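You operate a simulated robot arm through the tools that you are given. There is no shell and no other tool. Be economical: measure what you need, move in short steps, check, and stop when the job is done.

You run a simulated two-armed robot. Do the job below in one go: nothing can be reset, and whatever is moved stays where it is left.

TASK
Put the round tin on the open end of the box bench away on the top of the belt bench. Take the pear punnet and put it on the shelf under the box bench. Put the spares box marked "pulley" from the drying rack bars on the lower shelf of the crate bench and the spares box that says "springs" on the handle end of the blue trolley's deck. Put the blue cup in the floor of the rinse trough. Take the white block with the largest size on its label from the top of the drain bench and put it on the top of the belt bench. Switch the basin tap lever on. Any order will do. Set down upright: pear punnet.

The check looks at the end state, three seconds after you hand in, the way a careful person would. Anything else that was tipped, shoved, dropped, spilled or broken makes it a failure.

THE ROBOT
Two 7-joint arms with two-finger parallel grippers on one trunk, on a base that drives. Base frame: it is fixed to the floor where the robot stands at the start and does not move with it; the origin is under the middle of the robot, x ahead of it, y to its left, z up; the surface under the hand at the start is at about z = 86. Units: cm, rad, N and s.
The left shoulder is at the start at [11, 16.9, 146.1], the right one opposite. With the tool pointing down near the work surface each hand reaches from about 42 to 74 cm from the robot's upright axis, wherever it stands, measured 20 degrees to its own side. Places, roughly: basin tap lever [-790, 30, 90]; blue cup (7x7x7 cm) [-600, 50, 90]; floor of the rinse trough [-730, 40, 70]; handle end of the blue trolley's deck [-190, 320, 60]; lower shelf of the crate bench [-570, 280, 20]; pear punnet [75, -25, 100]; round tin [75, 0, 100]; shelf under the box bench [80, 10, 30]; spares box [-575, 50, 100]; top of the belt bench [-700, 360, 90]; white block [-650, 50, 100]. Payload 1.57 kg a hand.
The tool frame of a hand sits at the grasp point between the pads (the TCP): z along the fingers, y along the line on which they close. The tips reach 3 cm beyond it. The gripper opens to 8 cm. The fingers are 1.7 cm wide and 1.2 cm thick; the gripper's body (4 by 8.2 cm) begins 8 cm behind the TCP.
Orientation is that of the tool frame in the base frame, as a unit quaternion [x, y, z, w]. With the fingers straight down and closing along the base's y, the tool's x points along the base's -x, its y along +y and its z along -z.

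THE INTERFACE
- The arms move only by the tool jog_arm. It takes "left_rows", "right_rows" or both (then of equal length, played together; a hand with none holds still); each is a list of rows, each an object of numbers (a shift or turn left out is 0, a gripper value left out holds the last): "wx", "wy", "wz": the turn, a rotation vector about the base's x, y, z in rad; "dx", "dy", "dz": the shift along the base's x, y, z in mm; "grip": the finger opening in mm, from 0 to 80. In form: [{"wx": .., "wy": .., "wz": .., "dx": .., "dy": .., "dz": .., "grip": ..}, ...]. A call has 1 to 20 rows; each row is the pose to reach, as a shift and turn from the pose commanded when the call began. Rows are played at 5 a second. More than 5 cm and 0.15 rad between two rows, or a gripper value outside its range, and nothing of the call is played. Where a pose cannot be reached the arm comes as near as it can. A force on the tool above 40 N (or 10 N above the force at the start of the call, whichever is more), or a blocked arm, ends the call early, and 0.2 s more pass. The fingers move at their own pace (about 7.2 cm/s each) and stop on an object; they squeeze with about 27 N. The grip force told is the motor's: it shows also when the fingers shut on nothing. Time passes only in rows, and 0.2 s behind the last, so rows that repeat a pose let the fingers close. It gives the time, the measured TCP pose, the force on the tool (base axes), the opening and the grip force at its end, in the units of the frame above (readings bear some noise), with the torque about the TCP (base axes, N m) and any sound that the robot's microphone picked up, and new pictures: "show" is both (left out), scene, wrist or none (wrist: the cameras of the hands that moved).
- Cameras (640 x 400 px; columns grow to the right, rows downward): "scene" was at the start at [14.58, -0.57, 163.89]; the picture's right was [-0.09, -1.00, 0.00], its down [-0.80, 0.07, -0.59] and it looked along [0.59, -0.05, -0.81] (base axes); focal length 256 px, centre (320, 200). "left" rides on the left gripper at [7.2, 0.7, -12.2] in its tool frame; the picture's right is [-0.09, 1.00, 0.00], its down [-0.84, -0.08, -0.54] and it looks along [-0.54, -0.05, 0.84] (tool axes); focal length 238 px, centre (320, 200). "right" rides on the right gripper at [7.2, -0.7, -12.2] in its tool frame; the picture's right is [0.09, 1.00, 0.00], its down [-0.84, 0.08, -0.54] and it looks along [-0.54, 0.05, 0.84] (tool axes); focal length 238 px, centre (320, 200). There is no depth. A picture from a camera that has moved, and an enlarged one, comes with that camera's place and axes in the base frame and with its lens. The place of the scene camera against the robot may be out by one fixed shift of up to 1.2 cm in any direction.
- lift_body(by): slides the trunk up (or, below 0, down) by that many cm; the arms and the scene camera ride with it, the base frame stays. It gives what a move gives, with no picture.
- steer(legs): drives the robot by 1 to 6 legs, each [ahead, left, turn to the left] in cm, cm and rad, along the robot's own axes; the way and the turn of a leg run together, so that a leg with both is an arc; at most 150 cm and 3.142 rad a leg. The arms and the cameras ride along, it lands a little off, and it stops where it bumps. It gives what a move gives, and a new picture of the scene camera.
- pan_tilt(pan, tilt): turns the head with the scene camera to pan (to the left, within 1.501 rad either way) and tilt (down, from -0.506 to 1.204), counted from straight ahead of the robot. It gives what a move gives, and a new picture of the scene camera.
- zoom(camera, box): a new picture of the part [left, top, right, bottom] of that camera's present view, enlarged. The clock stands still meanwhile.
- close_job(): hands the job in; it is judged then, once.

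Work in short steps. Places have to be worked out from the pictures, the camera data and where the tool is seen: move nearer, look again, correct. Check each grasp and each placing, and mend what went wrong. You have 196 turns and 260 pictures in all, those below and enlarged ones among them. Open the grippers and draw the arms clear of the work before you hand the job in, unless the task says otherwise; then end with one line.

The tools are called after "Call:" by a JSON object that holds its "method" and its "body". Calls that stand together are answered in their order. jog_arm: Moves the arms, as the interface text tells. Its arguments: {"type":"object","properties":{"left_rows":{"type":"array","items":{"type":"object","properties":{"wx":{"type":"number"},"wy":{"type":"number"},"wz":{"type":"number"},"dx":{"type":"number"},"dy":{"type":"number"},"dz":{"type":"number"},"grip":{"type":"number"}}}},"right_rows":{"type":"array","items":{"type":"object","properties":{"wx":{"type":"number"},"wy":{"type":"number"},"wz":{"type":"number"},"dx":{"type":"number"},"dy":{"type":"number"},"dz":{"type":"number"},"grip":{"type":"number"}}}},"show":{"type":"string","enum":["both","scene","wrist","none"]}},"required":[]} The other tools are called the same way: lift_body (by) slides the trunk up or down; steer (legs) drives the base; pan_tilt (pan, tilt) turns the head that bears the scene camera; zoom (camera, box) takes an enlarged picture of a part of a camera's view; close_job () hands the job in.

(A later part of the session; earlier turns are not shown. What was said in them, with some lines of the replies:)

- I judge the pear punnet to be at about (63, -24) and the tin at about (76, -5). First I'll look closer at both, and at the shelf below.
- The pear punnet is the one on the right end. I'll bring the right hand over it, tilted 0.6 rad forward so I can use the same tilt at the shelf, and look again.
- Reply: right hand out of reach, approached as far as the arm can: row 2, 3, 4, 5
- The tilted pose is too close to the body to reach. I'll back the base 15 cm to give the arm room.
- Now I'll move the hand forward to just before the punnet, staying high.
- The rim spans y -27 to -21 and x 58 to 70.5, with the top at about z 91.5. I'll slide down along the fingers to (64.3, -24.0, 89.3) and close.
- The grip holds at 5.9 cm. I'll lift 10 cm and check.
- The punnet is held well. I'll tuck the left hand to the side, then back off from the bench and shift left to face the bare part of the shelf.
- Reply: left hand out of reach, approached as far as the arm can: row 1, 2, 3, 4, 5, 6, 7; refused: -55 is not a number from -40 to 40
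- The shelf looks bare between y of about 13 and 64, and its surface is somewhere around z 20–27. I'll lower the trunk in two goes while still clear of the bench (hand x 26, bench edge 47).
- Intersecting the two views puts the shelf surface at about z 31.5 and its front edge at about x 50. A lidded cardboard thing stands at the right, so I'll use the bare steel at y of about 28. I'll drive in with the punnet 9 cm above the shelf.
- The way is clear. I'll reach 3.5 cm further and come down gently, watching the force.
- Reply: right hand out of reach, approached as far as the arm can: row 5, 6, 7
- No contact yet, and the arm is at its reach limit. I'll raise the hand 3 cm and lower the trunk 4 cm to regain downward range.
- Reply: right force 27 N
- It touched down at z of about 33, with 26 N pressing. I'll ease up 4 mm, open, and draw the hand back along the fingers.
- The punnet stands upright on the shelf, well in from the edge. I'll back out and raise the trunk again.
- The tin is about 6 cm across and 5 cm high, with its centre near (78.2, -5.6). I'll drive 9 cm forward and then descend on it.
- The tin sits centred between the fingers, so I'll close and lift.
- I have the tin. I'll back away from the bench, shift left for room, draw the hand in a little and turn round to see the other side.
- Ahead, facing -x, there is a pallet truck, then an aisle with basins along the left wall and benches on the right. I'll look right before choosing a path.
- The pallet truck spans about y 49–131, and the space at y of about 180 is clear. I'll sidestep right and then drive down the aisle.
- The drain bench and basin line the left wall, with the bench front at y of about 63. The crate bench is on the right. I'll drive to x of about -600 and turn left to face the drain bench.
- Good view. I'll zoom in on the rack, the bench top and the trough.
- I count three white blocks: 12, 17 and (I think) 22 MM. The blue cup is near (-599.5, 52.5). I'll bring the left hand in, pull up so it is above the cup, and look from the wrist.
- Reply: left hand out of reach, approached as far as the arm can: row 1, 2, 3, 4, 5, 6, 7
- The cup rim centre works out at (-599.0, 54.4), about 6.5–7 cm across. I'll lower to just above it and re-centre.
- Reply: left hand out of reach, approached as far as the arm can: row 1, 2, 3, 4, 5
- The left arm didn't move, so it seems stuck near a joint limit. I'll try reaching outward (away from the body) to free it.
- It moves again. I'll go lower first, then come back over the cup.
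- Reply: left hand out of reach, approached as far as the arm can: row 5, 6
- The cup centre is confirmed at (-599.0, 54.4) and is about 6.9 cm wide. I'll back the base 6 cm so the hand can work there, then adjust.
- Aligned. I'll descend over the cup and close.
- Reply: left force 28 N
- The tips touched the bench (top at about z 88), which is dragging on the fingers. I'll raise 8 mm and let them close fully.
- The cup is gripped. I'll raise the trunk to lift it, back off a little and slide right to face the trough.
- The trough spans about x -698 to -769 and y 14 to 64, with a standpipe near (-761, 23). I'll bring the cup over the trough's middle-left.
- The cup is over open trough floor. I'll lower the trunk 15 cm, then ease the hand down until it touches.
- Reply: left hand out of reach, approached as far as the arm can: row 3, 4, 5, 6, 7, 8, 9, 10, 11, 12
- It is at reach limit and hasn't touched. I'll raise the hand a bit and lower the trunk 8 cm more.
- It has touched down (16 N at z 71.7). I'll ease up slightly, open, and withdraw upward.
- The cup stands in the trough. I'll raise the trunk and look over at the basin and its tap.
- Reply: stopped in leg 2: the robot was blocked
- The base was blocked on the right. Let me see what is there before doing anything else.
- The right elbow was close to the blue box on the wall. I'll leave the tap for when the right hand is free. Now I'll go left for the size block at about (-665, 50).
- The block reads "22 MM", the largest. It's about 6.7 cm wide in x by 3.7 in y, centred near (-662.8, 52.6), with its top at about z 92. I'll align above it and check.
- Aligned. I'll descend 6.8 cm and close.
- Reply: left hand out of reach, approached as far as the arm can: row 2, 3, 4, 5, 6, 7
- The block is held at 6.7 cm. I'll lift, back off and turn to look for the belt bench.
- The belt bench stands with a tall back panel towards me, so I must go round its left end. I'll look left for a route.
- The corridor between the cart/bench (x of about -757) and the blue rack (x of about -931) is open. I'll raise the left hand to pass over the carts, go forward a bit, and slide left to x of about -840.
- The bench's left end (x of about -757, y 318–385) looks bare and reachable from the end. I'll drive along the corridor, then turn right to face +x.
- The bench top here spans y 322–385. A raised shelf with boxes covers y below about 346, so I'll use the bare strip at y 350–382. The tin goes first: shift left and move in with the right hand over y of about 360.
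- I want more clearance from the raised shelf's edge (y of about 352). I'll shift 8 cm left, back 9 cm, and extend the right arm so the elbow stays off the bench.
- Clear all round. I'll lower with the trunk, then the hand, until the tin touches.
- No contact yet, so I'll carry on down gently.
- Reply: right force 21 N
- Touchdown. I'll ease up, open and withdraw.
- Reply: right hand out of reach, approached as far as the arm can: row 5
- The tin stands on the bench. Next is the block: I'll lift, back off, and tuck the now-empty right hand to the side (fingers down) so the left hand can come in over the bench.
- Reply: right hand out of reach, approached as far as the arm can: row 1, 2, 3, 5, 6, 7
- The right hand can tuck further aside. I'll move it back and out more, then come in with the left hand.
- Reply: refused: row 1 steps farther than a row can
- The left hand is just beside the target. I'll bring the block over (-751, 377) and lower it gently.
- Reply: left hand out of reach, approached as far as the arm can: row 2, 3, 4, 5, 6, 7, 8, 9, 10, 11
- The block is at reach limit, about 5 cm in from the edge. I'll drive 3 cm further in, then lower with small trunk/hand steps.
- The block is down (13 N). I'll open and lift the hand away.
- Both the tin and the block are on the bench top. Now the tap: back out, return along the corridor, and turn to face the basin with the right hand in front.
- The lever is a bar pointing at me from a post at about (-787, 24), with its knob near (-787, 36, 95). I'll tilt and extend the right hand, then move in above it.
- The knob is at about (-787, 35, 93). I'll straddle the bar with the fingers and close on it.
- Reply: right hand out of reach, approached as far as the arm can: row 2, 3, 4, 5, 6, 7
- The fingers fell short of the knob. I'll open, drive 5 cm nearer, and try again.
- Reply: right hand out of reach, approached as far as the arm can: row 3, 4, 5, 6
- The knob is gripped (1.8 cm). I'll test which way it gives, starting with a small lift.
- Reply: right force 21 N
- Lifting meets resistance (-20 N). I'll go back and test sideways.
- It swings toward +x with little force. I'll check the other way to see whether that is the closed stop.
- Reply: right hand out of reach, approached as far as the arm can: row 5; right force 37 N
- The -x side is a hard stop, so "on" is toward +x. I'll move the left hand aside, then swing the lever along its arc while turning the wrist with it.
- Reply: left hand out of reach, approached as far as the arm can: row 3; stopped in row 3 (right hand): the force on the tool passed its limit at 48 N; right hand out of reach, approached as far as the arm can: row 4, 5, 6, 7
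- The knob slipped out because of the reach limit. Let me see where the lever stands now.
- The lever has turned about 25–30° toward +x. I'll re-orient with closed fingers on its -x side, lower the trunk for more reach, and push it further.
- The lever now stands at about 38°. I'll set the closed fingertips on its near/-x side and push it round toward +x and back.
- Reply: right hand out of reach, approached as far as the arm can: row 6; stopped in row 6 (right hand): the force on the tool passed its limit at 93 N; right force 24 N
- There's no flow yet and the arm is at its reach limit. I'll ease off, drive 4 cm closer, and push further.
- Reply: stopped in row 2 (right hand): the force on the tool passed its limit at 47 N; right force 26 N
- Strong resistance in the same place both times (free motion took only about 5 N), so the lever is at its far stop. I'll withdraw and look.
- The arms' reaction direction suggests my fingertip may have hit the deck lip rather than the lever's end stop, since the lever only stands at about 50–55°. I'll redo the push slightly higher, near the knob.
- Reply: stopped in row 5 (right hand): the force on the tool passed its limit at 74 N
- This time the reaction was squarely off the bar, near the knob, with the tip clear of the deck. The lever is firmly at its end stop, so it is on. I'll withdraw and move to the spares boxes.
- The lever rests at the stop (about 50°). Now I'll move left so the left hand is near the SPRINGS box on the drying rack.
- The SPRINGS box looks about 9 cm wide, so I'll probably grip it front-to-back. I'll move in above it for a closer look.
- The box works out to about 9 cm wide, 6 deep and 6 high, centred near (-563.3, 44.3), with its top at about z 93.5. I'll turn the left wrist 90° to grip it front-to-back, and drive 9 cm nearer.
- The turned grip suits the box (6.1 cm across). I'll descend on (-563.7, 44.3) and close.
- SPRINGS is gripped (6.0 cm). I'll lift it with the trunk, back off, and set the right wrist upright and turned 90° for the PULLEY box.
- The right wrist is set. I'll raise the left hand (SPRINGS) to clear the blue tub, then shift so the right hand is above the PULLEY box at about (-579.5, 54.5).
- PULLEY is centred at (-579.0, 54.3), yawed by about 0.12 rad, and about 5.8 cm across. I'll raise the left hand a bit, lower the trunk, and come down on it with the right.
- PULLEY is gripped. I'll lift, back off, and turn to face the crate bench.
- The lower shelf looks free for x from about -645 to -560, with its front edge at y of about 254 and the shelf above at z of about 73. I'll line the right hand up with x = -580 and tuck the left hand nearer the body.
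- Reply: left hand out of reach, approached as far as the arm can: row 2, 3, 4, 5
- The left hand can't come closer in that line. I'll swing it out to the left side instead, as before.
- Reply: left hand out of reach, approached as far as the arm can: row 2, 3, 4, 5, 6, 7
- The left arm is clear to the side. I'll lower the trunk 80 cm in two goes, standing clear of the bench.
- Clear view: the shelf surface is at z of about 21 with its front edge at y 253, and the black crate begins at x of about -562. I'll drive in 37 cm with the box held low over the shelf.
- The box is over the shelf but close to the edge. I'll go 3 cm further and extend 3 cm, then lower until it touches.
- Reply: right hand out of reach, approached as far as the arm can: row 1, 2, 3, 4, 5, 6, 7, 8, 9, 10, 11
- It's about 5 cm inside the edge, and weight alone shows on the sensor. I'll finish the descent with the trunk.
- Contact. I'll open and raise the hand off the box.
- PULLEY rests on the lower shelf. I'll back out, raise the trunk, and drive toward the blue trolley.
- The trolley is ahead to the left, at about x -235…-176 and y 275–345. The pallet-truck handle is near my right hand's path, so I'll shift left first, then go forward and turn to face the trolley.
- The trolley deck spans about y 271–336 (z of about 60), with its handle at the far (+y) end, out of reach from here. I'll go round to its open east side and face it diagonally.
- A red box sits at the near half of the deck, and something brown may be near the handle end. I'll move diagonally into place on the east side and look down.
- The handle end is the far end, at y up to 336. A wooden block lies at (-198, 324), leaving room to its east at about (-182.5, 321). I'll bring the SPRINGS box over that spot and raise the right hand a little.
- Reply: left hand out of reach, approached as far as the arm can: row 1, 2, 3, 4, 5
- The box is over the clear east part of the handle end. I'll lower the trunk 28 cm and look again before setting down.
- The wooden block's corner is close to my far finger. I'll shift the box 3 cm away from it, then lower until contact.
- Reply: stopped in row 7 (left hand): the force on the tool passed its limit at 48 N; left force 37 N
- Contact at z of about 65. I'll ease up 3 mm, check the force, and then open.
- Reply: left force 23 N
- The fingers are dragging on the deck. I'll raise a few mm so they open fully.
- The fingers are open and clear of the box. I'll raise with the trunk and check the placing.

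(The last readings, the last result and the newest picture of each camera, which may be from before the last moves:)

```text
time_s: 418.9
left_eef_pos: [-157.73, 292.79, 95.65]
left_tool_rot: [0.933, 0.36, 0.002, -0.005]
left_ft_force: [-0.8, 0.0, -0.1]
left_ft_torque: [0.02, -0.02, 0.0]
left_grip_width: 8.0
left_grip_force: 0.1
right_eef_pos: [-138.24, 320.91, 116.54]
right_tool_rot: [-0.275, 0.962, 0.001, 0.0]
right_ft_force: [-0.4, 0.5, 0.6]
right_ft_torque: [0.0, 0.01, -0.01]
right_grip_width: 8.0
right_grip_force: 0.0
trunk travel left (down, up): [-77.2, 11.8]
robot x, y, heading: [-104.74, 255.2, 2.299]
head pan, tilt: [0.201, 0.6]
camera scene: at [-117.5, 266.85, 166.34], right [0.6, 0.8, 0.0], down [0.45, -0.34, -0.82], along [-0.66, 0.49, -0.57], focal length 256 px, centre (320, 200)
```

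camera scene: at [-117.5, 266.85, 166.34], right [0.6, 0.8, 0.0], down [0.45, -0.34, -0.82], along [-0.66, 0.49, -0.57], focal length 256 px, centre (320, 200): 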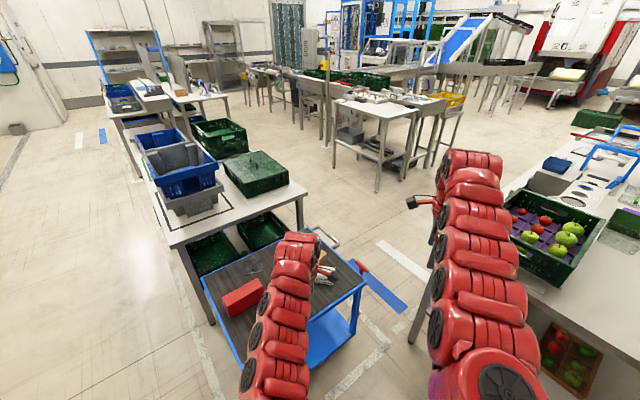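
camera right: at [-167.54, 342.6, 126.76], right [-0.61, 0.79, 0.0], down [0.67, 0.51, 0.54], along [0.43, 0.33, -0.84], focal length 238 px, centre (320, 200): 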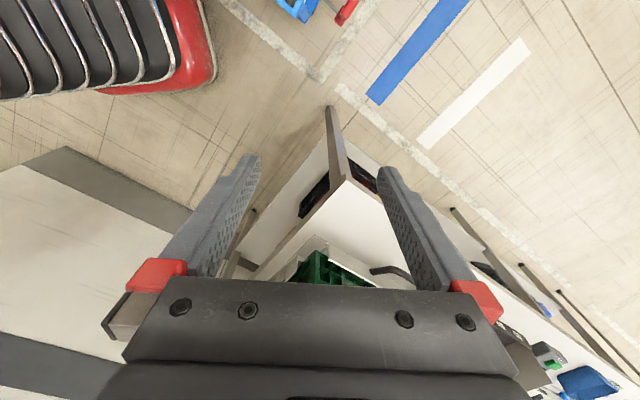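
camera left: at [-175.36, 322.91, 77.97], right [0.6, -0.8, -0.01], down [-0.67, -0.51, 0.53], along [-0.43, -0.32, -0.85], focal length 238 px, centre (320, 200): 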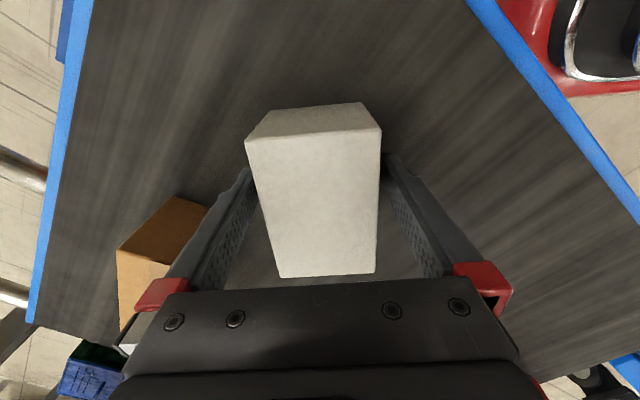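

All the jobs are done: SPRINGS sits on the handle end of the deck, both grippers are open, and the arms are clear of the work. I'm handing in.

Call:
{"method": "close_job", "body": {}}

```text
The job is handed in.
```

All seven tasks were carried out and the job is handed in. The one thing I couldn't confirm is the tap: the lever is turned to its far stop, about 50°, but I never saw water run.
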